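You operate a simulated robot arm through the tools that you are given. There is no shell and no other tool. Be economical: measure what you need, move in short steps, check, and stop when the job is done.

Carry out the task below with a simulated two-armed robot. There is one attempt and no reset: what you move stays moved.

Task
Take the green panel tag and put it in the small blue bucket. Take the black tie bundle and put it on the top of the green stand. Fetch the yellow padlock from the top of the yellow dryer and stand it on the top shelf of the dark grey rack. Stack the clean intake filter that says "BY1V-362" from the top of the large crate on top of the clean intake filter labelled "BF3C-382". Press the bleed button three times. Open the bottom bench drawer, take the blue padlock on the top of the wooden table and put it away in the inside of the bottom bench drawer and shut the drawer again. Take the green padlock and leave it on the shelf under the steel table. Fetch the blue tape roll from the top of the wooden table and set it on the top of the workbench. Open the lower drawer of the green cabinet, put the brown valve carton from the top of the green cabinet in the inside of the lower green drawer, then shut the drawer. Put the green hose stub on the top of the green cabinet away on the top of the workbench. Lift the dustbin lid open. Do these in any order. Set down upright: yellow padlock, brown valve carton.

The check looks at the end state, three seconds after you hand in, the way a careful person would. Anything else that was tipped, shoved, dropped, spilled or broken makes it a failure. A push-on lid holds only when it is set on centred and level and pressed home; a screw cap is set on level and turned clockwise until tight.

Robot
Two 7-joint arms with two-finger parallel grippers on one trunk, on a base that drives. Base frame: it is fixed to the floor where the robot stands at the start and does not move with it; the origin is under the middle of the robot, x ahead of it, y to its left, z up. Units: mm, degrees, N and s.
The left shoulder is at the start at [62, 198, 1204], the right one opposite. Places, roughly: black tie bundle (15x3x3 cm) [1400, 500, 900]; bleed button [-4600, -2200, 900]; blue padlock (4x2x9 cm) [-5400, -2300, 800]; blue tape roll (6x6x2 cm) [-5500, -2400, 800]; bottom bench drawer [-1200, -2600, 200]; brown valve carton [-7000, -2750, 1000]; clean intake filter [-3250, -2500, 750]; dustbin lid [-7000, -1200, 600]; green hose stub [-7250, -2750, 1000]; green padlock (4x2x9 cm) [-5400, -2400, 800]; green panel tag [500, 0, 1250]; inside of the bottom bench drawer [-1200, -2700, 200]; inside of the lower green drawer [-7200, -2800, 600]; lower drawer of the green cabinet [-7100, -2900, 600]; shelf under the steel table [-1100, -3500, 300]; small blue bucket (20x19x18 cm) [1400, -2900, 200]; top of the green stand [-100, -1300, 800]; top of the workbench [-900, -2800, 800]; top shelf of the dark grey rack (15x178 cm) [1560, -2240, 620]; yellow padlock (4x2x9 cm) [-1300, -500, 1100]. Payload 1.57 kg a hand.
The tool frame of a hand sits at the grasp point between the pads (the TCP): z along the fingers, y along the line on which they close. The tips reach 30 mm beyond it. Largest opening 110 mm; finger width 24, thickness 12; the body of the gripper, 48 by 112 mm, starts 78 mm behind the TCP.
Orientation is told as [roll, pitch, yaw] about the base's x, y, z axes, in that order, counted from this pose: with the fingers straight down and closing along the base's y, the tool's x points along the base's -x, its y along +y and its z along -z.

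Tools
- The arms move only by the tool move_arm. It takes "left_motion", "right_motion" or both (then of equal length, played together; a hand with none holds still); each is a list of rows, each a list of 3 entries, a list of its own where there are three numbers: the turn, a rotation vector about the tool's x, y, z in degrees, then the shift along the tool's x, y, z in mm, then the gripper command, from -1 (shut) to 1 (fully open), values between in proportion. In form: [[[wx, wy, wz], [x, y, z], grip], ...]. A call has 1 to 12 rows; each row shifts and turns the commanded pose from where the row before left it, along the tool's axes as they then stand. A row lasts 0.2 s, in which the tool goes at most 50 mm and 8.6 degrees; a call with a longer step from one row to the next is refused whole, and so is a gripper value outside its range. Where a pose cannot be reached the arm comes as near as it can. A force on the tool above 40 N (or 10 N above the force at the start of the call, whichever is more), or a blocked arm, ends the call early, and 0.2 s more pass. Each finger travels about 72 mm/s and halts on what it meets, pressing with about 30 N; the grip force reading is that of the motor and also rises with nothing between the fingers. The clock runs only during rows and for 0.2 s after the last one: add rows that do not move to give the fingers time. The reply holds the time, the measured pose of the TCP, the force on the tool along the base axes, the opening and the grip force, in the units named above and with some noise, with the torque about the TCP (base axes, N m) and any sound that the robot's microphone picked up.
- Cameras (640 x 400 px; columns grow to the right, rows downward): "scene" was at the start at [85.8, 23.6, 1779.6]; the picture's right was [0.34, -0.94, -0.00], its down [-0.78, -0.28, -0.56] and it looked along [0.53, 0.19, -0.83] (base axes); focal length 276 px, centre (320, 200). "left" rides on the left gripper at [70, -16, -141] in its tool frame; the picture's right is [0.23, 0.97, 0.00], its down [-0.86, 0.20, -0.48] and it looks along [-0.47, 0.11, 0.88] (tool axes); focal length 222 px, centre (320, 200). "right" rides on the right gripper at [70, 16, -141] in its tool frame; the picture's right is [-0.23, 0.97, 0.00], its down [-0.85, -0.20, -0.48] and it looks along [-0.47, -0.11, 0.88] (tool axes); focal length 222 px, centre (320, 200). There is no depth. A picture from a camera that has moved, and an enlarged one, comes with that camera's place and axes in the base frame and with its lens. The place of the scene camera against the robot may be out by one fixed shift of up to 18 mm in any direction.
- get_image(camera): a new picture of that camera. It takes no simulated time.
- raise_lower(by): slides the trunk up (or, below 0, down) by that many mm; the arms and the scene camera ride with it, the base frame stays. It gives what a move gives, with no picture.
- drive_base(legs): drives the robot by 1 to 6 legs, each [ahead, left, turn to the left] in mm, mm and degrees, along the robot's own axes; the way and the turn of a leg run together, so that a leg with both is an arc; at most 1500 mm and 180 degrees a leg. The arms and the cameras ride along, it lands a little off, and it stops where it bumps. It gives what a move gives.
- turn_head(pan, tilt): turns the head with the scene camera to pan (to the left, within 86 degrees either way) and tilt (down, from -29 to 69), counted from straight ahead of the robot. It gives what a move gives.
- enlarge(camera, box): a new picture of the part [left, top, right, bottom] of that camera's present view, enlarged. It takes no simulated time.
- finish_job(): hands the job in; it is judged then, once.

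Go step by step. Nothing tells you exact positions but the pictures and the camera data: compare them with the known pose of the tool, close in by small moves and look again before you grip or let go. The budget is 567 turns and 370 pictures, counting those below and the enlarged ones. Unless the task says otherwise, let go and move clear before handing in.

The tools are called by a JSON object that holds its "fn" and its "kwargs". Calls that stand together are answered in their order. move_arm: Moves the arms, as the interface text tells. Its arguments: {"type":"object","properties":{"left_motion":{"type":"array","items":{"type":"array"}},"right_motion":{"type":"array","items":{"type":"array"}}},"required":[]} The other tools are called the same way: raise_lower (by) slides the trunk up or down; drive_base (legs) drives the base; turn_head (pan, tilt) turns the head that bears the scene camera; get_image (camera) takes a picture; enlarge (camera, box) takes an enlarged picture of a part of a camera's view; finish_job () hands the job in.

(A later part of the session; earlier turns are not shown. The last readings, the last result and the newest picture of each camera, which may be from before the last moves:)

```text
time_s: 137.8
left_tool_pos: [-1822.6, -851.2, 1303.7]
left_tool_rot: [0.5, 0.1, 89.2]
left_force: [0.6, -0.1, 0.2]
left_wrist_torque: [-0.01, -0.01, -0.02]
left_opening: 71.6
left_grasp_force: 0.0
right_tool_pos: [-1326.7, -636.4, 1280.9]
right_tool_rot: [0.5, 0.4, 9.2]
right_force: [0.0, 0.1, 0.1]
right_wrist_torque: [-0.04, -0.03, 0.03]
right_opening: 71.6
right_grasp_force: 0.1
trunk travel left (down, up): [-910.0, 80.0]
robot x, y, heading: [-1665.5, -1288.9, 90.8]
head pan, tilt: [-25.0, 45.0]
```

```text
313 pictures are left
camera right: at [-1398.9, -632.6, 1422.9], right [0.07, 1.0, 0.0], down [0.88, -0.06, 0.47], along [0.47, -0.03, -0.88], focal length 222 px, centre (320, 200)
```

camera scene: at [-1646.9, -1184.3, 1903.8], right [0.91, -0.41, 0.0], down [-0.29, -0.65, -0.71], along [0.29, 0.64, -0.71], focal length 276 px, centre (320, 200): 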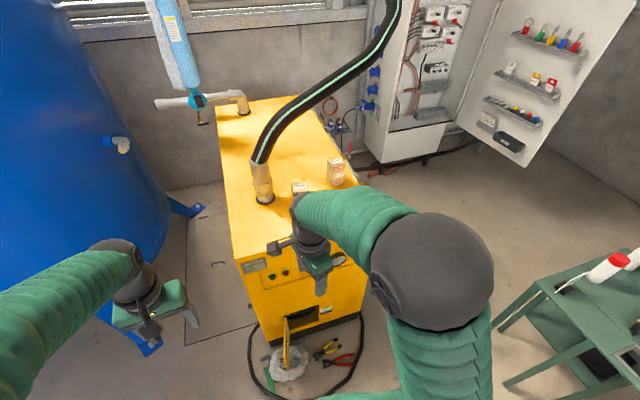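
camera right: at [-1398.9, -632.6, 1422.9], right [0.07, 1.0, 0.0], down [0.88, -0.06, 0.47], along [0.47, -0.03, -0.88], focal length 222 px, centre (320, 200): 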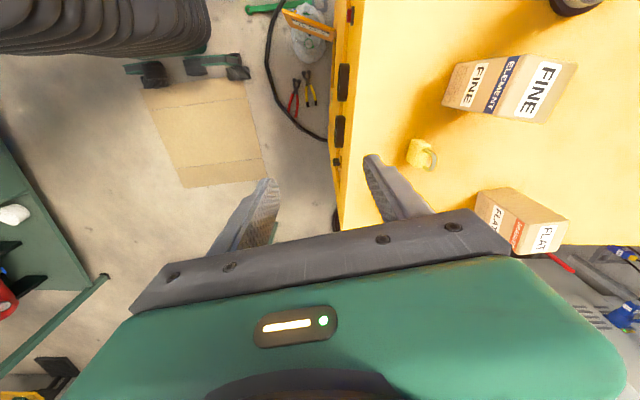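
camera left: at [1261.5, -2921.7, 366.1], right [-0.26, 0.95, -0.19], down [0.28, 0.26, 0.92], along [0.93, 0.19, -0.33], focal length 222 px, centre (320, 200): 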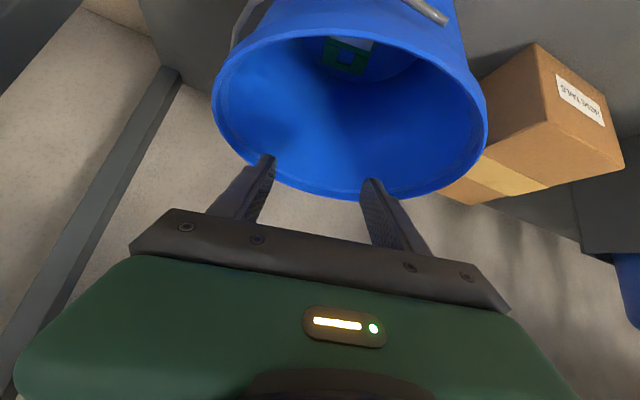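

Combining views: padlock at about [-1290, -477], mid height ≈1063. It's far, so I drive 130 mm forward and re-check.

{"fn": "drive_base", "kwargs": {"legs": [[130, 0, 0]]}}

{"fn": "move_arm", "kwargs": {"right_motion": [[[0, 0, 4], [-36, 20, 20], 0.3], [[0, 0, 4], [0, 0, 40], 0.3]]}}

{"fn": "get_image", "kwargs": {"camera": "right"}}

```text
time_s: 139.1
left_tool_pos: [-1828.5, -729.5, 1308.9]
left_tool_rot: [0.4, -0.4, 89.2]
left_force: [-0.5, -0.1, -0.5]
left_wrist_torque: [0.0, -0.06, -0.03]
left_opening: 71.5
left_grasp_force: 0.0
right_tool_pos: [-1333.8, -514.5, 1287.8]
right_tool_rot: [1.0, 0.0, 9.2]
right_force: [-0.5, -0.8, 0.8]
right_wrist_torque: [0.04, -0.01, 0.02]
right_opening: 71.8
right_grasp_force: 0.0
trunk travel left (down, up): [-910.0, 80.0]
robot x, y, heading: [-1669.6, -1159.2, 90.9]
head pan, tilt: [-25.0, 45.0]
```

```text
time_s: 139.7
left_tool_pos: [-1823.7, -727.9, 1307.2]
left_tool_rot: [0.6, -0.3, 89.3]
left_force: [-1.4, -0.2, 0.3]
left_wrist_torque: [0.0, 0.01, -0.01]
left_opening: 71.4
left_grasp_force: 0.1
right_tool_pos: [-1308.9, -502.2, 1230.3]
right_tool_rot: [0.8, 0.4, 1.2]
right_force: [0.1, -0.7, 0.3]
right_wrist_torque: [0.03, 0.01, 0.01]
right_opening: 71.5
right_grasp_force: 0.0
right hand out of reach, approached as far as the arm can: row 1
trunk travel left (down, up): [-910.0, 80.0]
robot x, y, heading: [-1668.4, -1156.8, 90.8]
head pan, tilt: [-25.0, 45.0]
```

```text
312 pictures are left
camera right: at [-1380.6, -489.7, 1372.3], right [0.21, 0.98, 0.01], down [0.86, -0.19, 0.47], along [0.46, -0.09, -0.88], focal length 222 px, centre (320, 200)
```

right: 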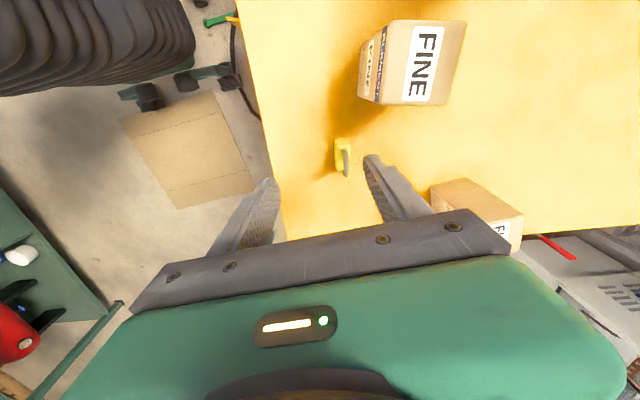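

Aligned estimate [-1283, -477]. Shift and descend to z≈1140.

{"fn": "move_arm", "kwargs": {"right_motion": [[[0, 0, 0], [-13, 12, 40], 0.2], [[0, 0, 0], [-13, 12, 40], 0.0], [[0, 0, 0], [0, 0, 10], 0.0]]}}

{"fn": "get_image", "kwargs": {"camera": "right"}}

```text
time_s: 140.5
left_tool_pos: [-1825.4, -724.7, 1308.6]
left_tool_rot: [0.6, -0.1, 89.3]
left_force: [-0.3, -0.1, 0.0]
left_wrist_torque: [0.04, 0.02, -0.02]
left_opening: 71.7
left_grasp_force: 0.0
right_tool_pos: [-1294.7, -497.7, 1148.2]
right_tool_rot: [0.8, 0.4, 1.2]
right_force: [-0.7, -0.6, 0.2]
right_wrist_torque: [0.05, 0.0, -0.02]
right_opening: 54.7
right_grasp_force: 0.0
right hand out of reach, approached as far as the arm can: row 1, 2
trunk travel left (down, up): [-910.0, 80.0]
robot x, y, heading: [-1668.5, -1162.9, 91.2]
head pan, tilt: [-25.0, 45.0]
```

```text
311 pictures are left
camera right: at [-1365.0, -485.9, 1290.0], right [0.21, 0.98, 0.01], down [0.86, -0.19, 0.47], along [0.46, -0.09, -0.88], focal length 222 px, centre (320, 200)
```

right: 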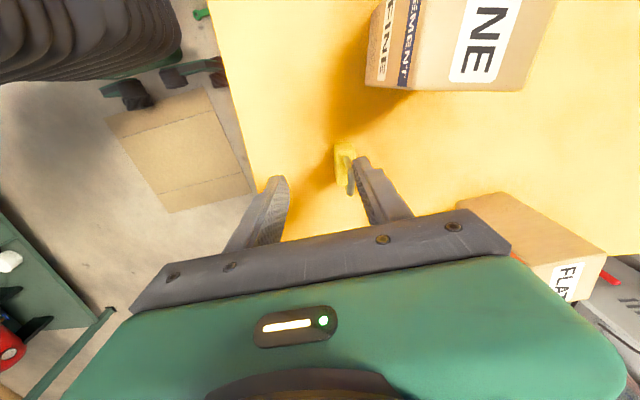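

The arm is at its reach limit. Lift and pull back the hand, then creep the base 70 mm forward.

{"fn": "move_arm", "kwargs": {"right_motion": [[[0, 0, 0], [0, 0, -45], 0.2], [[0, 0, 0], [0, -20, -30], 0.2], [[0, 0, 0], [0, -40, 0], 0.2]]}}

{"fn": "drive_base", "kwargs": {"legs": [[80, 0, 0]]}}

{"fn": "get_image", "kwargs": {"camera": "right"}}

```text
time_s: 141.3
left_tool_pos: [-1827.1, -726.8, 1308.1]
left_tool_rot: [0.4, -0.2, 89.4]
left_force: [0.0, 0.4, -0.1]
left_wrist_torque: [0.0, -0.02, -0.01]
left_opening: 71.3
left_grasp_force: 0.1
right_tool_pos: [-1295.1, -562.2, 1225.0]
right_tool_rot: [0.9, 0.3, 1.3]
right_force: [0.7, 0.3, -0.4]
right_wrist_torque: [0.06, 0.01, 0.02]
right_opening: 65.9
right_grasp_force: 0.1
trunk travel left (down, up): [-910.0, 80.0]
robot x, y, heading: [-1671.2, -1159.5, 91.1]
head pan, tilt: [-25.0, 45.0]
```

```text
time_s: 142.4
left_tool_pos: [-1827.6, -655.0, 1311.0]
left_tool_rot: [0.4, -0.7, 89.2]
left_force: [0.2, -0.5, 0.5]
left_wrist_torque: [0.03, 0.03, 0.0]
left_opening: 71.3
left_grasp_force: 0.0
right_tool_pos: [-1294.4, -490.8, 1229.9]
right_tool_rot: [1.3, 0.3, 1.2]
right_force: [0.0, -1.0, 0.2]
right_wrist_torque: [0.04, -0.01, -0.01]
right_opening: 65.9
right_grasp_force: 0.0
trunk travel left (down, up): [-910.0, 80.0]
robot x, y, heading: [-1669.2, -1077.9, 90.9]
head pan, tilt: [-25.0, 45.0]
```

```text
310 pictures are left
camera right: at [-1365.8, -480.3, 1372.1], right [0.21, 0.98, 0.02], down [0.86, -0.19, 0.47], along [0.46, -0.08, -0.88], focal length 222 px, centre (320, 200)
```

right: 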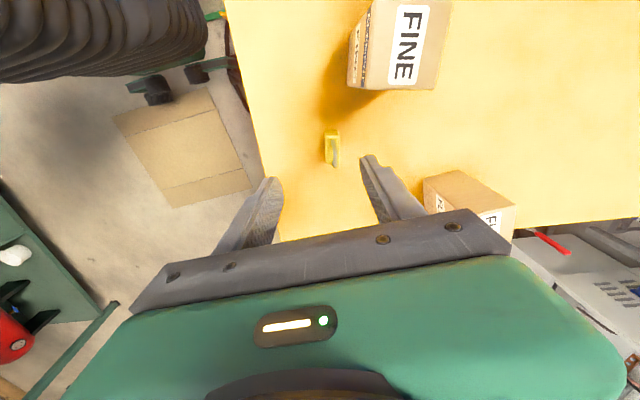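

Centre padlock at [-1285, -475]. Descend to 1110 and check.

{"fn": "move_arm", "kwargs": {"right_motion": [[[0, 0, 0], [-9, 15, 20], 0.2], [[0, 0, 0], [0, 0, 40], 0.1], [[0, 0, 0], [0, 0, 40], 0.0], [[0, 0, 0], [0, 0, 20], 0.0]]}}

{"fn": "get_image", "kwargs": {"camera": "right"}}

```text
time_s: 143.4
left_tool_pos: [-1828.0, -639.3, 1305.6]
left_tool_rot: [0.5, 0.2, 89.2]
left_force: [0.0, 0.1, 0.8]
left_wrist_torque: [0.01, 0.02, -0.02]
left_opening: 71.7
left_grasp_force: 0.0
right_tool_pos: [-1284.9, -459.5, 1101.2]
right_tool_rot: [0.6, 0.3, 1.2]
right_force: [1.2, 0.0, -0.8]
right_wrist_torque: [-0.03, 0.02, -0.01]
right_opening: 55.3
right_grasp_force: 0.2
trunk travel left (down, up): [-910.0, 80.0]
robot x, y, heading: [-1670.1, -1078.3, 90.9]
head pan, tilt: [-25.0, 45.0]
```

```text
309 pictures are left
camera right: at [-1356.5, -447.3, 1243.4], right [0.21, 0.98, 0.01], down [0.86, -0.19, 0.47], along [0.46, -0.09, -0.88], focal length 222 px, centre (320, 200)
```

right: 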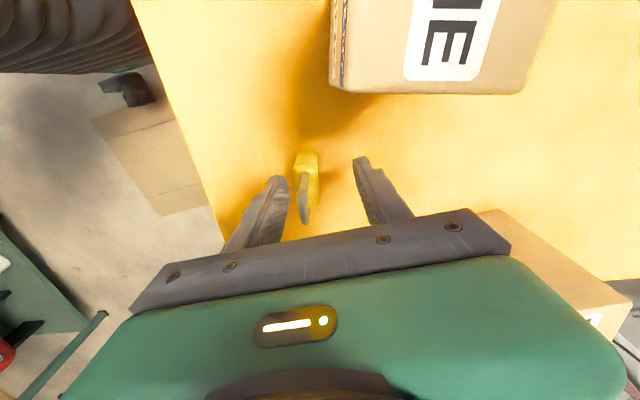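

Padlock is about 10 mm to the -y side; correct, descend 23 mm, close gently.

{"fn": "move_arm", "kwargs": {"right_motion": [[[0, 0, 0], [0, -10, 0], 0], [[0, 0, 0], [0, 0, 12], 0], [[0, 0, 0], [0, 0, 10], 0]]}}

{"fn": "get_image", "kwargs": {"camera": "right"}}

```text
time_s: 144.2
left_tool_pos: [-1828.4, -641.0, 1305.9]
left_tool_rot: [0.5, -0.1, 89.3]
left_force: [-0.2, 0.6, -0.3]
left_wrist_torque: [-0.04, -0.01, 0.0]
left_opening: 71.6
left_grasp_force: 0.0
right_tool_pos: [-1285.4, -470.1, 1079.1]
right_tool_rot: [0.7, 0.3, 1.0]
right_force: [0.2, 0.5, -1.3]
right_wrist_torque: [-0.01, -0.02, 0.03]
right_opening: 55.1
right_grasp_force: 0.1
trunk travel left (down, up): [-910.0, 80.0]
robot x, y, heading: [-1668.7, -1076.6, 90.9]
head pan, tilt: [-25.0, 45.0]
```

```text
308 pictures are left
camera right: at [-1356.8, -457.4, 1221.6], right [0.21, 0.98, 0.01], down [0.86, -0.19, 0.47], along [0.46, -0.09, -0.88], focal length 222 px, centre (320, 200)
```

right: 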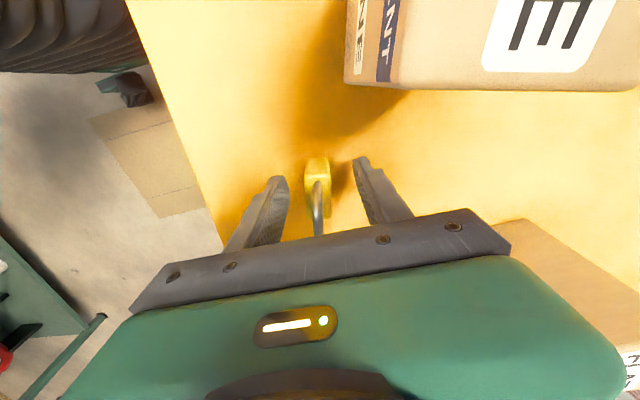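

{"fn": "move_arm", "kwargs": {"right_motion": [[[0, 0, 0], [8, -1, 4], 0], [[0, 0, 0], [0, 0, 0], -0.4], [[0, 0, 0], [0, 0, 0], -1], [[0, 0, 0], [0, 0, 0], -1], [[0, 0, 0], [0, 0, 0], -1]]}}

{"fn": "get_image", "kwargs": {"camera": "right"}}

```text
time_s: 145.4
left_tool_pos: [-1827.8, -643.8, 1306.1]
left_tool_rot: [0.4, -0.1, 89.2]
left_force: [0.3, 0.6, 0.8]
left_wrist_torque: [0.01, 0.0, 0.01]
left_opening: 71.5
left_grasp_force: 0.0
right_tool_pos: [-1294.0, -472.5, 1078.8]
right_tool_rot: [0.7, 0.2, 1.2]
right_force: [0.1, -0.8, 2.0]
right_wrist_torque: [-0.05, 0.04, -0.01]
right_opening: 19.4
right_grasp_force: 29.9
trunk travel left (down, up): [-910.0, 80.0]
robot x, y, heading: [-1671.4, -1083.2, 90.6]
head pan, tilt: [-25.0, 45.0]
```

```text
307 pictures are left
camera right: at [-1365.4, -460.8, 1219.8], right [0.21, 0.98, 0.01], down [0.86, -0.19, 0.47], along [0.46, -0.09, -0.88], focal length 222 px, centre (320, 200)
```

right: 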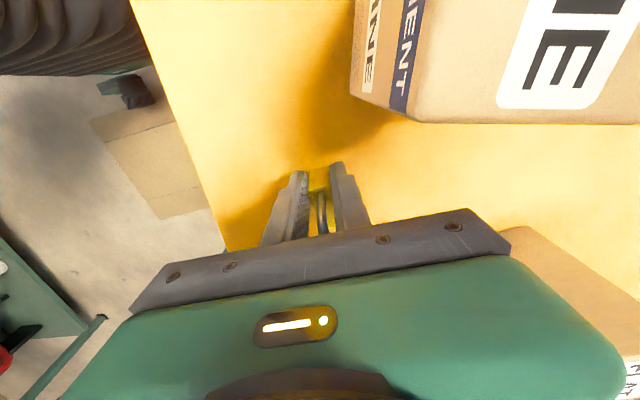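

Gripped at 19.4 mm. Lift.

{"fn": "move_arm", "kwargs": {"right_motion": [[[0, 0, 0], [0, 0, -20], -1], [[0, 0, 0], [0, 0, -45], -1], [[0, 0, 0], [0, 0, -45], -1], [[0, 0, 0], [0, 0, -40], -1]]}}

{"fn": "get_image", "kwargs": {"camera": "right"}}

```text
time_s: 146.4
left_tool_pos: [-1829.6, -643.3, 1307.4]
left_tool_rot: [0.4, -0.1, 89.2]
left_force: [0.1, -0.8, 0.1]
left_wrist_torque: [0.02, -0.02, 0.0]
left_opening: 71.5
left_grasp_force: 0.1
right_tool_pos: [-1294.4, -477.4, 1230.2]
right_tool_rot: [0.8, 0.3, 1.2]
right_force: [0.5, 0.1, -1.3]
right_wrist_torque: [-0.01, -0.02, 0.0]
right_opening: 19.3
right_grasp_force: 30.1
trunk travel left (down, up): [-910.0, 80.0]
robot x, y, heading: [-1666.7, -1081.0, 90.9]
head pan, tilt: [-25.0, 45.0]
```

```text
306 pictures are left
camera right: at [-1365.5, -464.2, 1371.2], right [0.21, 0.98, 0.01], down [0.86, -0.19, 0.47], along [0.46, -0.09, -0.88], focal length 222 px, centre (320, 200)
```

right: 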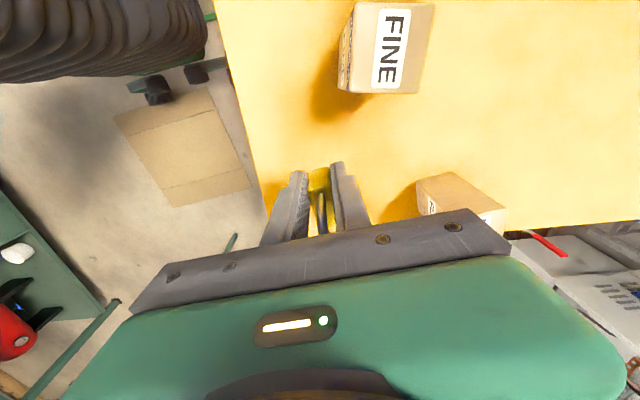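

Held. Back out, retract the hand, and drive to the rack.

{"fn": "drive_base", "kwargs": {"legs": [[-1000, 0, 0]]}}

{"fn": "move_arm", "kwargs": {"right_motion": [[[0, 0, 0], [0, -45, 0], -1], [[0, 0, 0], [10, -45, 0], -1], [[0, 0, 0], [15, -40, 0], -1], [[0, 0, 0], [15, -30, 0], -1], [[0, 0, 0], [20, -20, 0], -1]]}}

{"fn": "drive_base", "kwargs": {"legs": [[0, -1500, 0], [0, -650, 0], [0, 0, -91]]}}

{"fn": "turn_head", "kwargs": {"pan": 0, "tilt": 35}}

{"fn": "get_image", "kwargs": {"camera": "scene"}}

```text
time_s: 151.6
left_tool_pos: [-1813.0, -1630.0, 1305.7]
left_tool_rot: [0.4, 0.0, 88.4]
left_force: [0.4, -0.3, 0.2]
left_wrist_torque: [-0.01, 0.0, -0.02]
left_opening: 71.5
left_grasp_force: 0.0
right_tool_pos: [-1276.2, -1473.1, 1228.3]
right_tool_rot: [0.8, 0.3, 0.2]
right_force: [0.2, 0.1, -0.6]
right_wrist_torque: [0.02, 0.02, -0.03]
right_opening: 19.0
right_grasp_force: 29.8
trunk travel left (down, up): [-910.0, 80.0]
robot x, y, heading: [-1659.6, -2074.8, 90.4]
head pan, tilt: [-25.0, 45.0]
```

```text
time_s: 152.8
left_tool_pos: [-1814.8, -1636.2, 1307.8]
left_tool_rot: [0.4, -0.4, 88.3]
left_force: [0.1, -0.6, -0.3]
left_wrist_torque: [0.0, 0.01, 0.01]
left_opening: 71.5
left_grasp_force: 0.0
right_tool_pos: [-1334.8, -1658.1, 1229.3]
right_tool_rot: [0.9, 0.3, 0.3]
right_force: [0.0, 0.1, -0.7]
right_wrist_torque: [0.05, -0.01, -0.01]
right_opening: 19.4
right_grasp_force: 29.5
trunk travel left (down, up): [-910.0, 80.0]
robot x, y, heading: [-1657.9, -2070.3, 90.1]
head pan, tilt: [-25.0, 45.0]
```

```text
time_s: 167.3
left_tool_pos: [946.9, -1947.8, 1307.0]
left_tool_rot: [0.4, -0.2, -4.1]
left_force: [0.1, -0.2, 0.1]
left_wrist_torque: [0.01, 0.04, -0.02]
left_opening: 71.5
left_grasp_force: 0.1
right_tool_pos: [904.0, -2424.9, 1228.2]
right_tool_rot: [0.9, 0.3, -92.1]
right_force: [-0.1, 0.6, -1.2]
right_wrist_torque: [0.01, -0.02, 0.01]
right_opening: 19.2
right_grasp_force: 30.2
trunk travel left (down, up): [-910.0, 80.0]
robot x, y, heading: [506.5, -2080.7, -2.4]
head pan, tilt: [-25.0, 45.0]
```

```text
time_s: 168.2
left_tool_pos: [944.5, -1948.5, 1308.3]
left_tool_rot: [0.4, -0.2, -4.0]
left_force: [0.0, -0.3, -0.6]
left_wrist_torque: [-0.02, 0.0, -0.03]
left_opening: 71.7
left_grasp_force: 0.0
right_tool_pos: [903.5, -2425.4, 1228.7]
right_tool_rot: [0.9, 0.3, -92.2]
right_force: [0.4, 0.3, 0.6]
right_wrist_torque: [0.02, -0.03, -0.04]
right_opening: 19.0
right_grasp_force: 30.1
trunk travel left (down, up): [-910.0, 80.0]
robot x, y, heading: [502.6, -2083.4, -2.3]
head pan, tilt: [0.0, 35.0]
```

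```text
305 pictures are left
camera scene: at [612.7, -2090.0, 1918.5], right [-0.04, -1.0, 0.0], down [-0.57, 0.02, -0.82], along [0.82, -0.03, -0.58], focal length 276 px, centre (320, 200)
```

scene: 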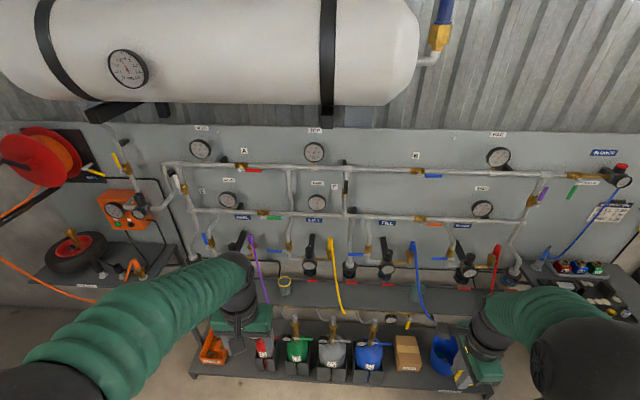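

{"fn": "enlarge", "kwargs": {"camera": "scene", "box": [260, 220, 520, 380]}}

```text
2.46 times, centred on (390, 300) of scene
camera zoom: at [612.7, -2090.0, 1918.5], right [-0.04, -1.0, 0.0], down [-0.57, 0.02, -0.82], along [0.82, -0.03, -0.58], focal length 680 px, centre (148, -46)
```

zoom: 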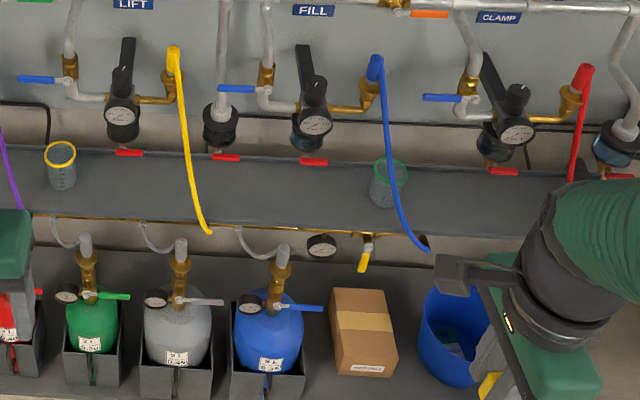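

A free stretch of the top shelf lies between the yellow and blue hoses, around y≈-2440; shelf front edge ≈1480–1500, z≈550. I position the base and lower the trunk.

{"fn": "drive_base", "kwargs": {"legs": [[0, 0, 2.3], [0, -160, 0], [350, 0, 0]]}}

{"fn": "move_arm", "kwargs": {"right_motion": [[[0, 0, 0], [-40, 0, 0], -1], [[0, 0, 0], [-40, 0, 0], -1], [[0, 0, 0], [-40, 0, 0], -1]]}}

{"fn": "raise_lower", "kwargs": {"by": -350}}

{"fn": "turn_head", "kwargs": {"pan": -10, "tilt": 35}}

{"fn": "get_image", "kwargs": {"camera": "scene"}}

{"fn": "get_image", "kwargs": {"camera": "right"}}

```text
time_s: 171.9
left_tool_pos: [1283.5, -2064.6, 1307.2]
left_tool_rot: [-0.3, -0.4, -1.1]
left_force: [-0.6, 0.5, 0.2]
left_wrist_torque: [-0.06, 0.02, 0.0]
left_opening: 71.5
left_grasp_force: 0.2
right_tool_pos: [1265.7, -2544.1, 1234.2]
right_tool_rot: [1.2, -0.5, -89.4]
right_force: [0.9, 0.7, -0.2]
right_wrist_torque: [-0.03, 0.02, 0.01]
right_opening: 19.2
right_grasp_force: 29.5
trunk travel left (down, up): [-910.0, 80.0]
robot x, y, heading: [851.0, -2234.4, 0.3]
head pan, tilt: [0.0, 35.0]
```

```text
time_s: 172.7
left_tool_pos: [1286.6, -2072.0, 1308.0]
left_tool_rot: [0.3, -0.3, -1.1]
left_force: [-0.5, 0.0, 0.5]
left_wrist_torque: [-0.03, 0.0, 0.02]
left_opening: 71.4
left_grasp_force: 0.1
right_tool_pos: [1269.2, -2672.5, 1230.2]
right_tool_rot: [1.0, 0.0, -89.1]
right_force: [0.6, 0.2, -0.4]
right_wrist_torque: [-0.03, 0.01, 0.02]
right_opening: 19.3
right_grasp_force: 30.1
trunk travel left (down, up): [-910.0, 80.0]
robot x, y, heading: [851.9, -2234.0, 0.4]
head pan, tilt: [0.0, 35.0]
```

```text
time_s: 176.1
left_tool_pos: [1286.4, -2084.7, 958.9]
left_tool_rot: [0.5, -0.3, -1.2]
left_force: [0.2, 0.2, 0.1]
left_wrist_torque: [0.0, -0.02, 0.03]
left_opening: 71.7
left_grasp_force: 0.2
right_tool_pos: [1268.0, -2682.4, 877.5]
right_tool_rot: [1.0, 0.4, -89.3]
right_force: [-0.2, 0.3, -1.2]
right_wrist_torque: [-0.01, -0.02, 0.0]
right_opening: 19.1
right_grasp_force: 30.2
trunk travel left (down, up): [-560.0, 430.0]
robot x, y, heading: [849.8, -2237.9, 0.4]
head pan, tilt: [0.0, 35.0]
```

```text
time_s: 176.8
left_tool_pos: [1287.1, -2083.7, 958.5]
left_tool_rot: [0.6, -0.3, -1.3]
left_force: [0.2, -0.3, 1.2]
left_wrist_torque: [0.0, 0.0, 0.04]
left_opening: 71.6
left_grasp_force: 0.1
right_tool_pos: [1269.3, -2683.4, 876.6]
right_tool_rot: [1.0, 0.4, -89.3]
right_force: [0.2, -0.2, -1.1]
right_wrist_torque: [0.0, 0.03, 0.02]
right_opening: 19.1
right_grasp_force: 30.1
trunk travel left (down, up): [-560.0, 430.0]
robot x, y, heading: [859.2, -2234.0, 0.5]
head pan, tilt: [-10.0, 35.0]
```

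```text
303 pictures are left
camera scene: at [960.8, -2254.6, 1568.5], right [-0.17, -0.99, 0.0], down [-0.57, 0.1, -0.82], along [0.81, -0.14, -0.58], focal length 276 px, centre (320, 200)
```

scene: 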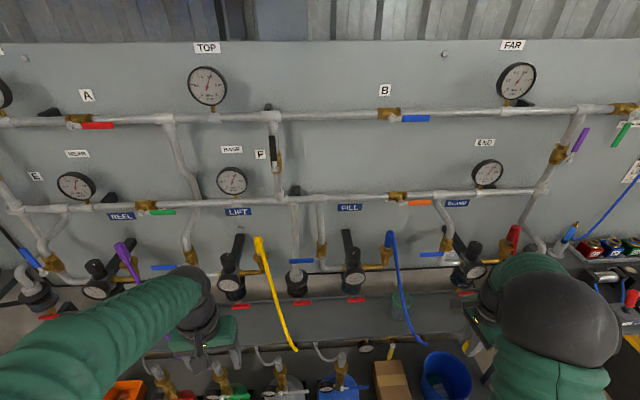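

```text
302 pictures are left
camera right: at [1279.9, -2614.9, 1018.6], right [0.98, -0.22, 0.01], down [-0.2, -0.86, 0.47], along [-0.09, -0.46, -0.88], focal length 222 px, centre (320, 200)
```

right: 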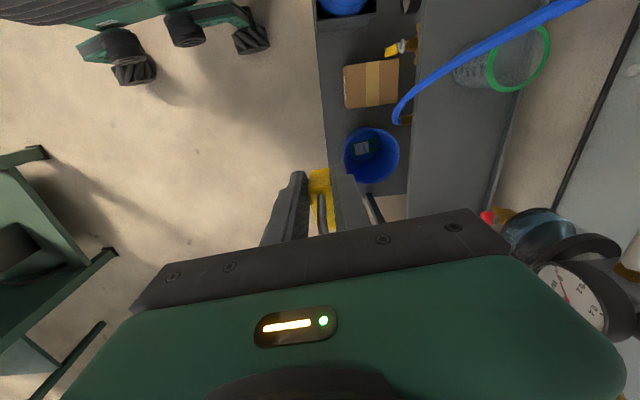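

I moved the hand the wrong way along y (harmlessly). The clear spot between valves is y≈-2385; I move there at x≈1400 and look again.

{"fn": "move_arm", "kwargs": {"right_motion": [[[0, 0, 0], [42, 0, 0], -1], [[0, 0, 0], [42, 10, 0], -1], [[0, 0, 0], [42, 20, 0], -1], [[0, 0, 0], [43, 20, 0], -1], [[0, 0, 0], [43, 20, 0], -1], [[0, 0, 0], [43, 20, 0], -1], [[0, 0, 0], [43, 20, 0], -1]]}}

{"fn": "get_image", "kwargs": {"camera": "right"}}

{"fn": "enlarge", "kwargs": {"camera": "scene", "box": [240, 220, 440, 360]}}

```text
time_s: 178.4
left_tool_pos: [1287.2, -2082.6, 957.4]
left_tool_rot: [0.5, -0.2, -1.2]
left_force: [-1.2, -0.2, 0.2]
left_wrist_torque: [0.0, 0.01, 0.01]
left_opening: 71.6
left_grasp_force: 0.1
right_tool_pos: [1374.4, -2381.3, 879.4]
right_tool_rot: [0.9, 0.4, -89.3]
right_force: [0.4, 0.2, -0.4]
right_wrist_torque: [-0.02, -0.01, -0.03]
right_opening: 19.2
right_grasp_force: 29.8
trunk travel left (down, up): [-560.0, 430.0]
robot x, y, heading: [849.0, -2236.4, 0.5]
head pan, tilt: [-10.0, 35.0]
```

```text
301 pictures are left
camera right: at [1387.0, -2312.3, 1022.1], right [0.98, -0.22, 0.01], down [-0.2, -0.86, 0.47], along [-0.09, -0.46, -0.88], focal length 222 px, centre (320, 200)
```

right: 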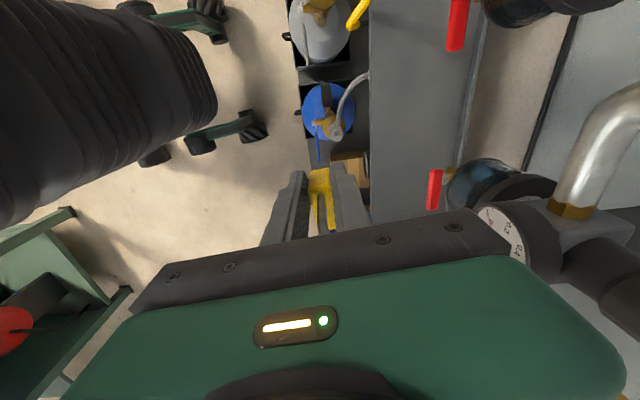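

```text
2.86 times, centred on (340, 290) of scene
camera zoom: at [962.1, -2250.5, 1568.4], right [-0.17, -0.99, 0.0], down [-0.57, 0.09, -0.82], along [0.81, -0.14, -0.58], focal length 790 px, centre (263, -57)
```

zoom: 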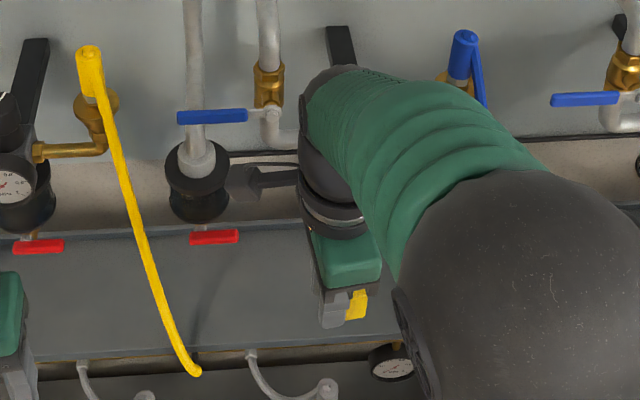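

The rack is angled ~7°; at y≈-2385 its front edge is x≈1476 and the shelf z≈558. I lower the trunk first, then move in over the shelf front.

{"fn": "raise_lower", "kwargs": {"by": -230}}

{"fn": "move_arm", "kwargs": {"right_motion": [[[0, 0, 0], [0, 40, 0], -1], [[0, 0, 0], [0, 40, 0], -1]]}}

{"fn": "get_image", "kwargs": {"camera": "right"}}

{"fn": "get_image", "kwargs": {"camera": "scene"}}

```text
time_s: 180.9
left_tool_pos: [1284.8, -2082.6, 731.2]
left_tool_rot: [0.5, -0.5, -1.3]
left_force: [0.0, 0.7, -0.3]
left_wrist_torque: [0.01, 0.0, -0.04]
left_opening: 71.4
left_grasp_force: 0.1
right_tool_pos: [1376.2, -2382.5, 656.4]
right_tool_rot: [1.7, 0.2, -89.2]
right_force: [-1.8, -3.2, 38.1]
right_wrist_torque: [-0.43, -0.72, -0.05]
right_opening: 19.0
right_grasp_force: 30.4
trunk travel left (down, up): [-330.0, 660.0]
robot x, y, heading: [854.3, -2233.7, 0.5]
head pan, tilt: [-10.0, 35.0]
```

```text
time_s: 181.1
left_tool_pos: [1283.7, -2082.2, 729.6]
left_tool_rot: [0.6, -0.5, -1.2]
left_force: [-0.2, 0.1, -0.6]
left_wrist_torque: [0.01, 0.01, -0.01]
left_opening: 71.4
left_grasp_force: 0.1
right_tool_pos: [1380.7, -2381.2, 655.9]
right_tool_rot: [1.3, 0.4, -89.3]
right_force: [-11.2, -0.2, 30.6]
right_wrist_torque: [-0.27, -0.33, -0.07]
right_opening: 19.3
right_grasp_force: 29.8
trunk travel left (down, up): [-330.0, 660.0]
robot x, y, heading: [852.4, -2234.8, 0.4]
head pan, tilt: [-10.0, 35.0]
stopped in row 1 (right hand): the force on the tool passed its limit at 54 N (the readings are from after the stop); the commanded pose is now the measured one
```

```text
299 pictures are left
camera right: at [1390.9, -2313.7, 798.8], right [0.98, -0.22, 0.02], down [-0.2, -0.86, 0.47], along [-0.08, -0.46, -0.88], focal length 222 px, centre (320, 200)
```

right: 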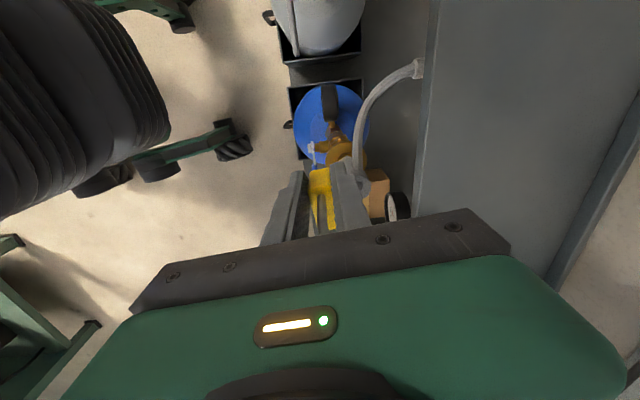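

```text
298 pictures are left
camera scene: at [954.0, -2251.1, 1339.4], right [-0.17, -0.99, 0.0], down [-0.56, 0.09, -0.82], along [0.81, -0.14, -0.57], focal length 276 px, centre (320, 200)
```

scene: 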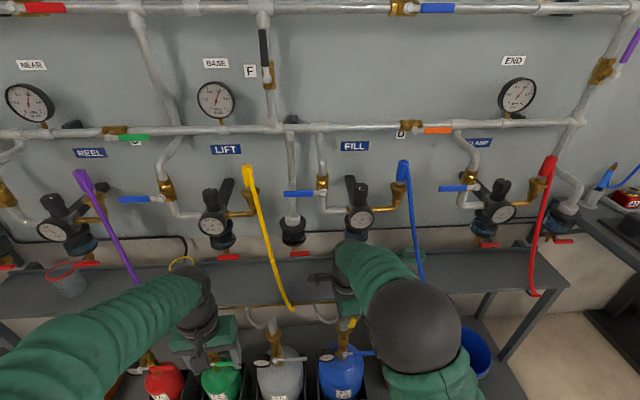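

The padlock touched the brass tap of the blue bottle below. I lift straight up right away and check.

{"fn": "move_arm", "kwargs": {"right_motion": [[[0, 0, 0], [0, 0, -20], -1], [[0, 0, 0], [0, 0, -40], -1]]}}

{"fn": "get_image", "kwargs": {"camera": "right"}}

{"fn": "enlarge", "kwargs": {"camera": "scene", "box": [200, 240, 500, 400]}}

```text
time_s: 181.7
left_tool_pos: [1285.1, -2083.5, 727.6]
left_tool_rot: [0.6, -0.2, -1.1]
left_force: [-0.7, -0.1, 0.5]
left_wrist_torque: [-0.01, -0.02, -0.01]
left_opening: 71.5
left_grasp_force: 0.0
right_tool_pos: [1379.4, -2382.1, 711.8]
right_tool_rot: [1.0, 0.4, -89.4]
right_force: [-0.3, 0.1, -0.8]
right_wrist_torque: [0.03, -0.03, -0.04]
right_opening: 19.4
right_grasp_force: 30.6
trunk travel left (down, up): [-330.0, 660.0]
robot x, y, heading: [856.4, -2240.1, 0.4]
head pan, tilt: [-10.0, 35.0]
```

```text
297 pictures are left
camera right: at [1390.7, -2314.6, 853.8], right [0.98, -0.22, 0.02], down [-0.2, -0.86, 0.47], along [-0.09, -0.46, -0.88], focal length 222 px, centre (320, 200)
```

right: 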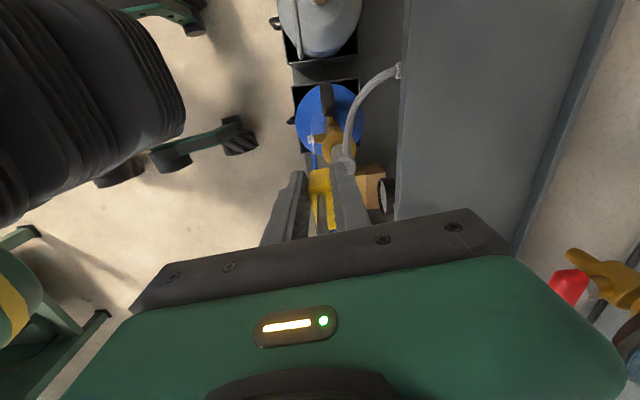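

```text
2.13 times, centred on (350, 320) of scene
camera zoom: at [959.2, -2252.6, 1338.5], right [-0.17, -0.99, 0.0], down [-0.57, 0.1, -0.82], along [0.81, -0.14, -0.57], focal length 590 px, centre (256, -56)
```

zoom: 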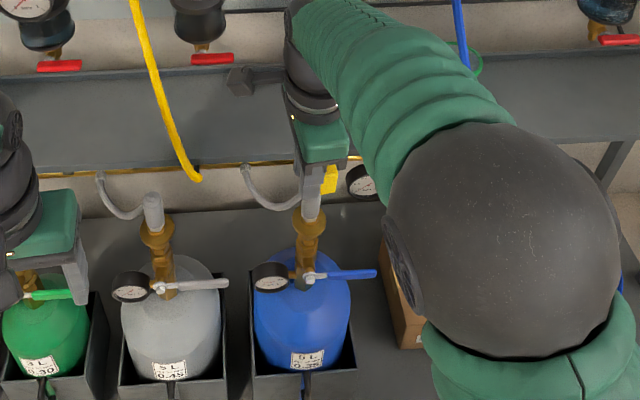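

Bottle stands undisturbed and the padlock is still held. Now move in over the shelf at z≈712.

{"fn": "move_arm", "kwargs": {"right_motion": [[[0, 0, 0], [0, 44, 0], -1], [[0, 0, 0], [0, 44, 0], -1], [[0, 0, 0], [0, 42, 0], -1]]}}

{"fn": "get_image", "kwargs": {"camera": "right"}}

```text
time_s: 182.5
left_tool_pos: [1269.8, -2086.4, 734.7]
left_tool_rot: [0.7, -1.4, -1.2]
left_force: [-0.3, -0.2, 0.8]
left_wrist_torque: [0.0, 0.03, -0.03]
left_opening: 71.2
left_grasp_force: 0.0
right_tool_pos: [1487.2, -2382.2, 712.8]
right_tool_rot: [0.2, 0.9, -89.4]
right_force: [-0.9, 0.5, -0.3]
right_wrist_torque: [-0.01, 0.03, 0.0]
right_opening: 19.0
right_grasp_force: 30.1
trunk travel left (down, up): [-330.0, 660.0]
robot x, y, heading: [853.8, -2235.0, 0.4]
head pan, tilt: [-10.0, 35.0]
```

```text
295 pictures are left
camera right: at [1499.8, -2315.3, 854.7], right [0.98, -0.22, 0.0], down [-0.19, -0.87, 0.46], along [-0.1, -0.45, -0.89], focal length 222 px, centre (320, 200)
```

right: 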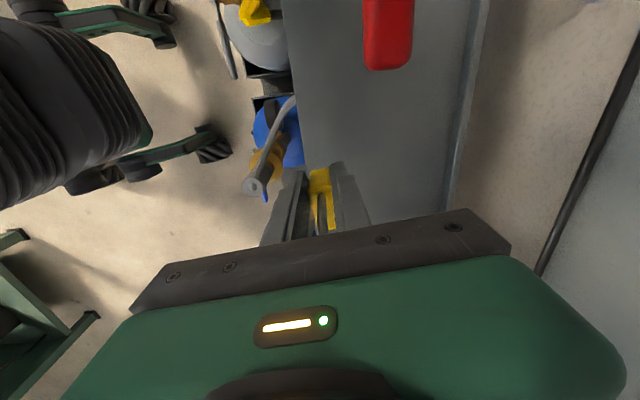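

Padlock is ~25 mm inside the shelf edge; go 22 mm further in, then descend to ~605.

{"fn": "move_arm", "kwargs": {"right_motion": [[[0, 0, 0], [0, 22, 0], -1], [[0, 0, 0], [0, 0, 40], -1], [[0, 0, 0], [0, 0, 40], -1], [[0, 0, 0], [0, 0, 20], -1]]}}

{"fn": "get_image", "kwargs": {"camera": "right"}}

{"fn": "get_image", "kwargs": {"camera": "scene"}}

```text
time_s: 183.4
left_tool_pos: [1268.9, -2083.1, 735.6]
left_tool_rot: [0.1, -1.1, -1.5]
left_force: [-0.4, 0.0, 0.1]
left_wrist_torque: [-0.02, 0.0, 0.02]
left_opening: 71.5
left_grasp_force: 0.1
right_tool_pos: [1512.2, -2382.0, 685.0]
right_tool_rot: [4.8, -0.6, -89.0]
right_force: [0.2, 0.1, -1.6]
right_wrist_torque: [0.04, -0.02, 0.0]
right_opening: 18.8
right_grasp_force: 29.7
right hand out of reach, approached as far as the arm can: row 1
trunk travel left (down, up): [-330.0, 660.0]
robot x, y, heading: [844.5, -2239.0, 0.2]
head pan, tilt: [-10.0, 35.0]
stopped in row 4 (right hand): the force on the tool passed its limit at 78 N (the readings are from after the stop); the commanded pose is now the measured one
```

```text
294 pictures are left
camera right: at [1513.2, -2311.9, 826.2], right [0.97, -0.21, 0.08], down [-0.22, -0.85, 0.47], along [-0.03, -0.48, -0.88], focal length 222 px, centre (320, 200)
```

right: 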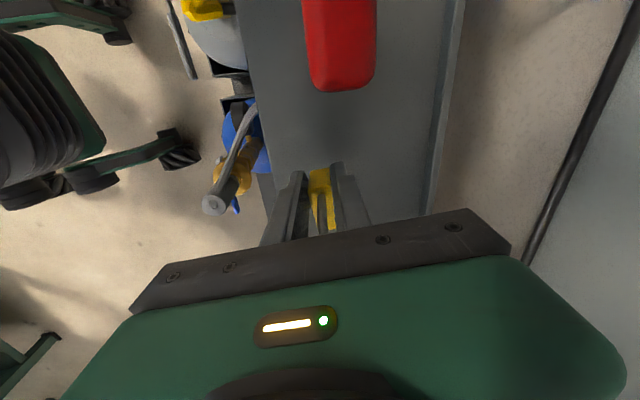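

```text
293 pictures are left
camera scene: at [902.6, -2239.9, 1345.2], right [-0.17, -0.98, 0.01], down [-0.53, 0.09, -0.84], along [0.83, -0.15, -0.54], focal length 276 px, centre (320, 200)
```

scene: 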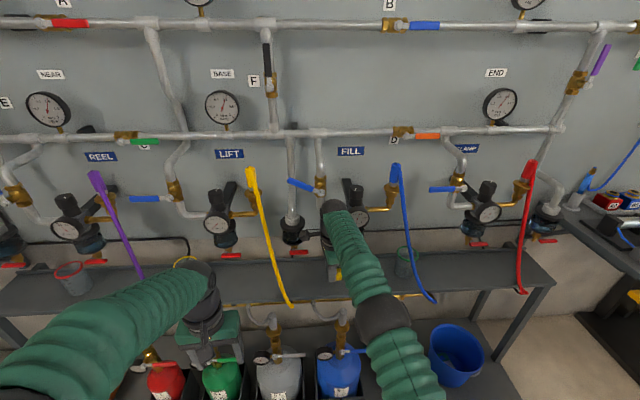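

Unexpected contact (78 N) — something on the hand touched the piping. Look closely before moving.

{"fn": "enlarge", "kwargs": {"camera": "scene", "box": [240, 140, 440, 280]}}

```text
2.86 times, centred on (340, 210) of scene
camera zoom: at [902.6, -2239.9, 1345.2], right [-0.17, -0.98, 0.01], down [-0.53, 0.09, -0.84], along [0.83, -0.15, -0.54], focal length 790 px, centre (263, 171)
```

zoom: 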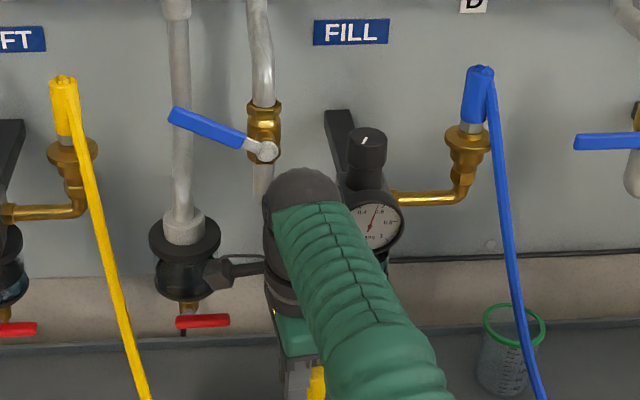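

The wrist seems to have nudged the blue FILL lever (tip now up ~20°) and its camera pod met a strainer. I retreat straight back away from the panel.

{"fn": "move_arm", "kwargs": {"right_motion": [[[0, 0, 0], [0, -15, 0], -1], [[0, 0, 0], [0, -40, 0], -1], [[0, 0, 0], [0, -40, 0], -1]]}}

{"fn": "get_image", "kwargs": {"camera": "scene"}}

{"fn": "get_image", "kwargs": {"camera": "right"}}

```text
time_s: 184.0
left_tool_pos: [1292.0, -2084.1, 721.2]
left_tool_rot: [0.8, 0.4, -1.1]
left_force: [-0.1, 0.4, 0.5]
left_wrist_torque: [-0.01, -0.04, 0.0]
left_opening: 71.6
left_grasp_force: 0.1
right_tool_pos: [1499.1, -2381.2, 659.7]
right_tool_rot: [3.9, 0.1, -88.7]
right_force: [3.3, 5.7, 16.0]
right_wrist_torque: [-0.45, -0.02, 0.08]
right_opening: 19.2
right_grasp_force: 29.7
trunk travel left (down, up): [-330.0, 660.0]
robot x, y, heading: [851.6, -2236.1, 0.7]
head pan, tilt: [-10.0, 35.0]
stopped in row 3 (right hand): the force on the tool passed its limit at 66 N (the readings are from after the stop); the commanded pose is now the measured one
```

```text
291 pictures are left
camera scene: at [947.0, -2246.5, 1338.5], right [-0.16, -0.99, 0.0], down [-0.56, 0.09, -0.82], along [0.81, -0.14, -0.57], focal length 276 px, centre (320, 200)
```

scene: 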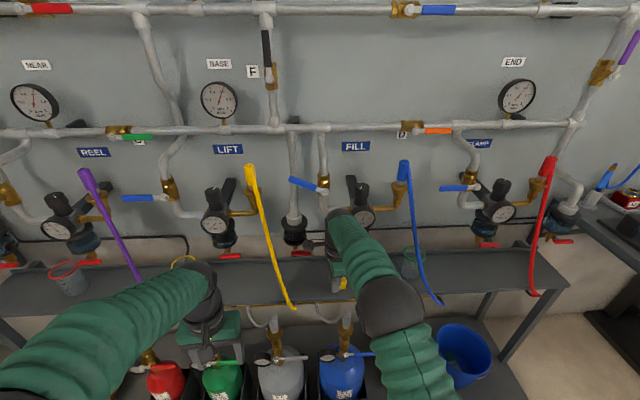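

```text
290 pictures are left
camera right: at [1501.7, -2313.5, 802.1], right [0.98, -0.2, 0.07], down [-0.21, -0.86, 0.46], along [-0.04, -0.46, -0.89], focal length 222 px, centre (320, 200)
```

right: 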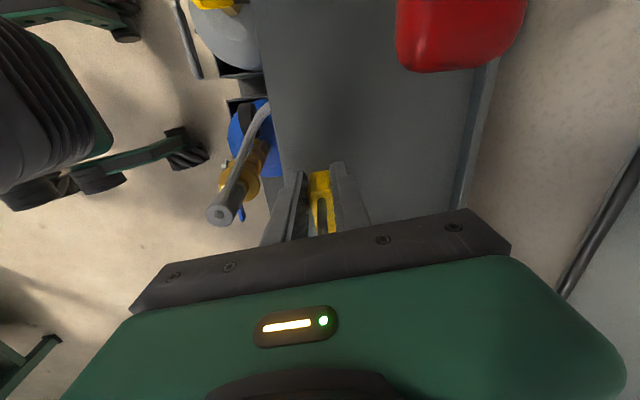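

The camera pod sits on the strainer beside it. I raise slightly first, then retreat.

{"fn": "move_arm", "kwargs": {"right_motion": [[[0, 0, 0], [0, -8, -12], -1], [[0, 0, 0], [0, -20, -8], -1], [[0, 0, 0], [0, -40, 0], -1], [[0, 0, 0], [0, -40, 0], -1]]}}

{"fn": "get_image", "kwargs": {"camera": "scene"}}

{"fn": "get_image", "kwargs": {"camera": "right"}}

```text
time_s: 185.0
left_tool_pos: [1297.5, -2084.9, 720.8]
left_tool_rot: [0.8, 0.8, -0.9]
left_force: [-0.6, 0.0, -0.3]
left_wrist_torque: [-0.01, 0.02, 0.0]
left_opening: 71.6
left_grasp_force: 0.1
right_tool_pos: [1391.3, -2386.2, 669.9]
right_tool_rot: [3.4, 0.1, -88.6]
right_force: [0.1, 0.8, -1.0]
right_wrist_torque: [0.02, -0.02, 0.0]
right_opening: 19.4
right_grasp_force: 30.1
trunk travel left (down, up): [-330.0, 660.0]
robot x, y, heading: [855.6, -2236.2, 0.4]
head pan, tilt: [-10.0, 35.0]
```

```text
289 pictures are left
camera scene: at [959.6, -2250.9, 1338.6], right [-0.17, -0.99, 0.0], down [-0.57, 0.09, -0.82], along [0.81, -0.14, -0.57], focal length 276 px, centre (320, 200)
```

scene: 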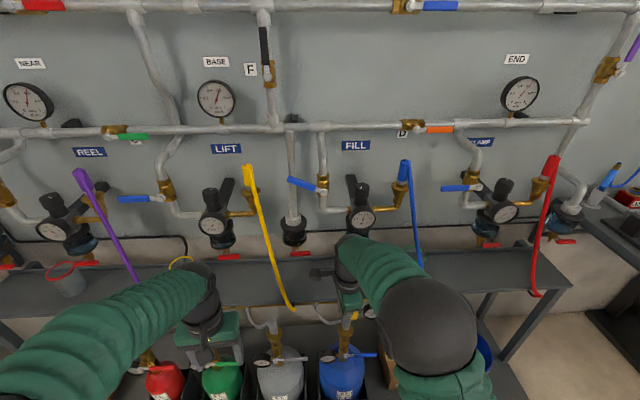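

```text
288 pictures are left
camera right: at [1396.4, -2317.6, 811.6], right [0.98, -0.21, 0.06], down [-0.21, -0.86, 0.46], along [-0.05, -0.46, -0.88], focal length 222 px, centre (320, 200)
```

right: 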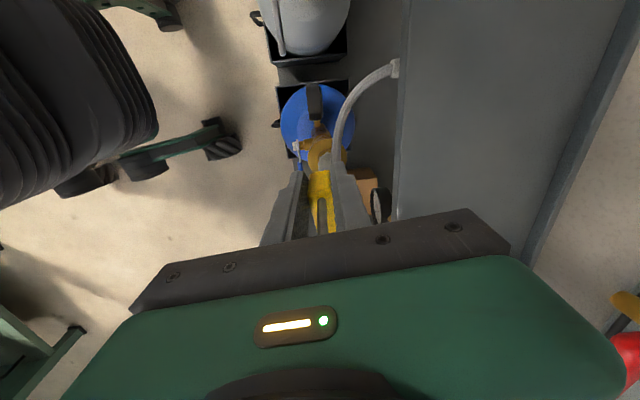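

Clear. I'll rotate the hand 90° so its camera pod faces me (slimmer toward the panel), and bring the base 80 mm closer.

{"fn": "move_arm", "kwargs": {"right_motion": [[[-3.4, 0, 0], [0, -20, -40], -1], [[0, 0, -8.1], [0, -20, -30], -1], [[0, 0, -8.1], [0, 0, 0], -1], [[0, 0, -8.1], [0, 0, 0], -1], [[0, 0, -8.1], [0, 0, 0], -1], [[0, 0, -8.1], [0, 0, 0], -1], [[0, 0, -8.1], [0, 0, 0], -1], [[0, 0, -8.1], [0, 0, 0], -1], [[0, 0, -8.1], [0, 0, 0], -1], [[0, 0, -8.1], [0, 0, 0], -1], [[0, 0, -8.1], [0, 0, 0], -1], [[0, 0, -8], [0, 0, 0], -1]]}}

{"fn": "get_image", "kwargs": {"camera": "right"}}

```text
time_s: 187.6
left_tool_pos: [1297.2, -2086.0, 718.7]
left_tool_rot: [0.8, 0.9, -1.0]
left_force: [-0.1, 0.4, -0.5]
left_wrist_torque: [0.03, -0.02, 0.02]
left_opening: 71.5
left_grasp_force: 0.1
right_tool_pos: [1348.8, -2390.6, 735.2]
right_tool_rot: [0.3, -6.7, 0.3]
right_force: [-0.8, 0.7, -0.8]
right_wrist_torque: [0.0, 0.05, 0.01]
right_opening: 19.4
right_grasp_force: 29.5
trunk travel left (down, up): [-330.0, 660.0]
robot x, y, heading: [853.8, -2233.7, 0.4]
head pan, tilt: [-10.0, 35.0]
```

```text
287 pictures are left
camera right: at [1260.7, -2375.4, 867.2], right [0.22, 0.97, 0.03], down [0.79, -0.2, 0.57], along [0.57, -0.1, -0.82], focal length 222 px, centre (320, 200)
```

right: 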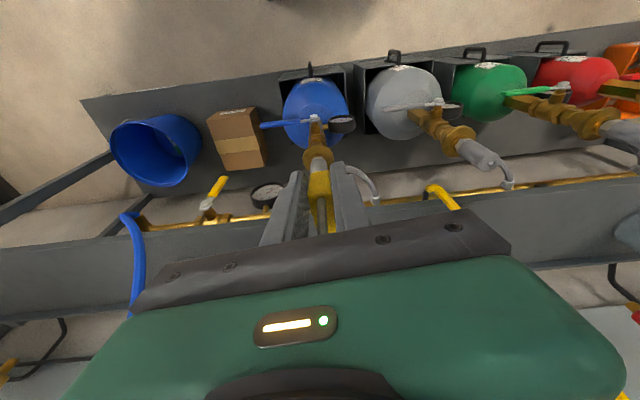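

Now the pod faces me. Correct the residual 6.7° pitch and drive 80 mm forward.

{"fn": "move_arm", "kwargs": {"right_motion": [[[0, 6.7, 0], [0, 0, 0], -1]]}}

{"fn": "drive_base", "kwargs": {"legs": [[80, 0, 0]]}}

{"fn": "get_image", "kwargs": {"camera": "right"}}

{"fn": "get_image", "kwargs": {"camera": "scene"}}

```text
time_s: 188.0
left_tool_pos: [1298.3, -2084.8, 718.5]
left_tool_rot: [1.0, 0.9, -1.0]
left_force: [-0.2, 0.7, -0.3]
left_wrist_torque: [-0.01, -0.01, 0.01]
left_opening: 71.6
left_grasp_force: 0.1
right_tool_pos: [1348.5, -2389.2, 735.6]
right_tool_rot: [0.2, 0.1, 0.2]
right_force: [0.1, -0.4, -1.3]
right_wrist_torque: [-0.02, 0.04, -0.03]
right_opening: 19.5
right_grasp_force: 29.8
trunk travel left (down, up): [-330.0, 660.0]
robot x, y, heading: [850.6, -2232.7, 0.5]
head pan, tilt: [-10.0, 35.0]
```

```text
time_s: 189.1
left_tool_pos: [1379.9, -2085.0, 718.9]
left_tool_rot: [0.9, 1.0, -1.0]
left_force: [1.2, 0.8, -0.2]
left_wrist_torque: [0.01, 0.04, -0.02]
left_opening: 71.4
left_grasp_force: 0.0
right_tool_pos: [1429.4, -2389.2, 733.7]
right_tool_rot: [0.2, 0.2, 0.3]
right_force: [1.4, -0.8, -1.6]
right_wrist_torque: [-0.03, 0.04, -0.03]
right_opening: 19.4
right_grasp_force: 29.4
trunk travel left (down, up): [-330.0, 660.0]
robot x, y, heading: [934.9, -2239.2, 0.7]
head pan, tilt: [-10.0, 35.0]
```

```text
286 pictures are left
camera right: at [1358.5, -2374.3, 875.5], right [0.22, 0.97, 0.01], down [0.86, -0.2, 0.48], along [0.47, -0.1, -0.88], focal length 222 px, centre (320, 200)
```

right: 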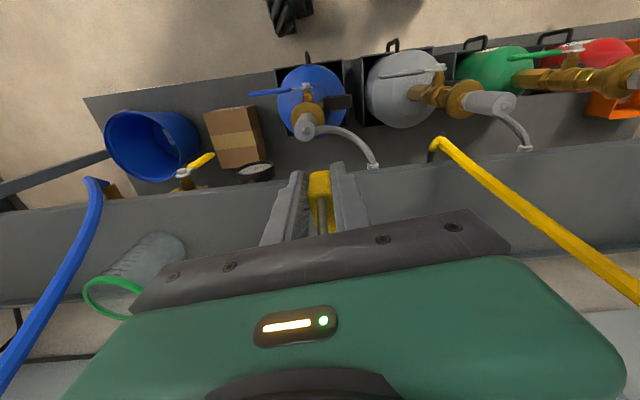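

```text
285 pictures are left
camera scene: at [1042.9, -2251.6, 1338.3], right [-0.16, -0.99, 0.0], down [-0.57, 0.09, -0.82], along [0.81, -0.14, -0.58], focal length 276 px, centre (320, 200)
```

scene: 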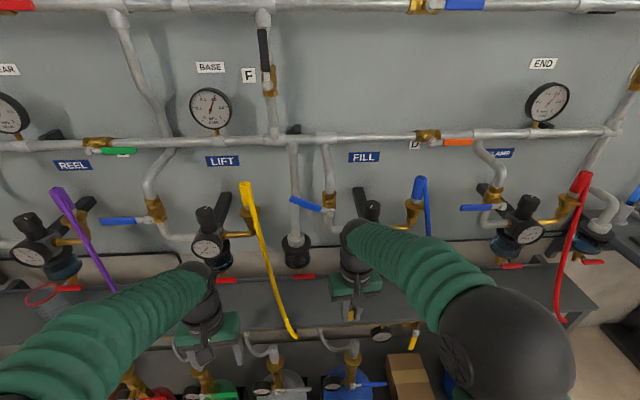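

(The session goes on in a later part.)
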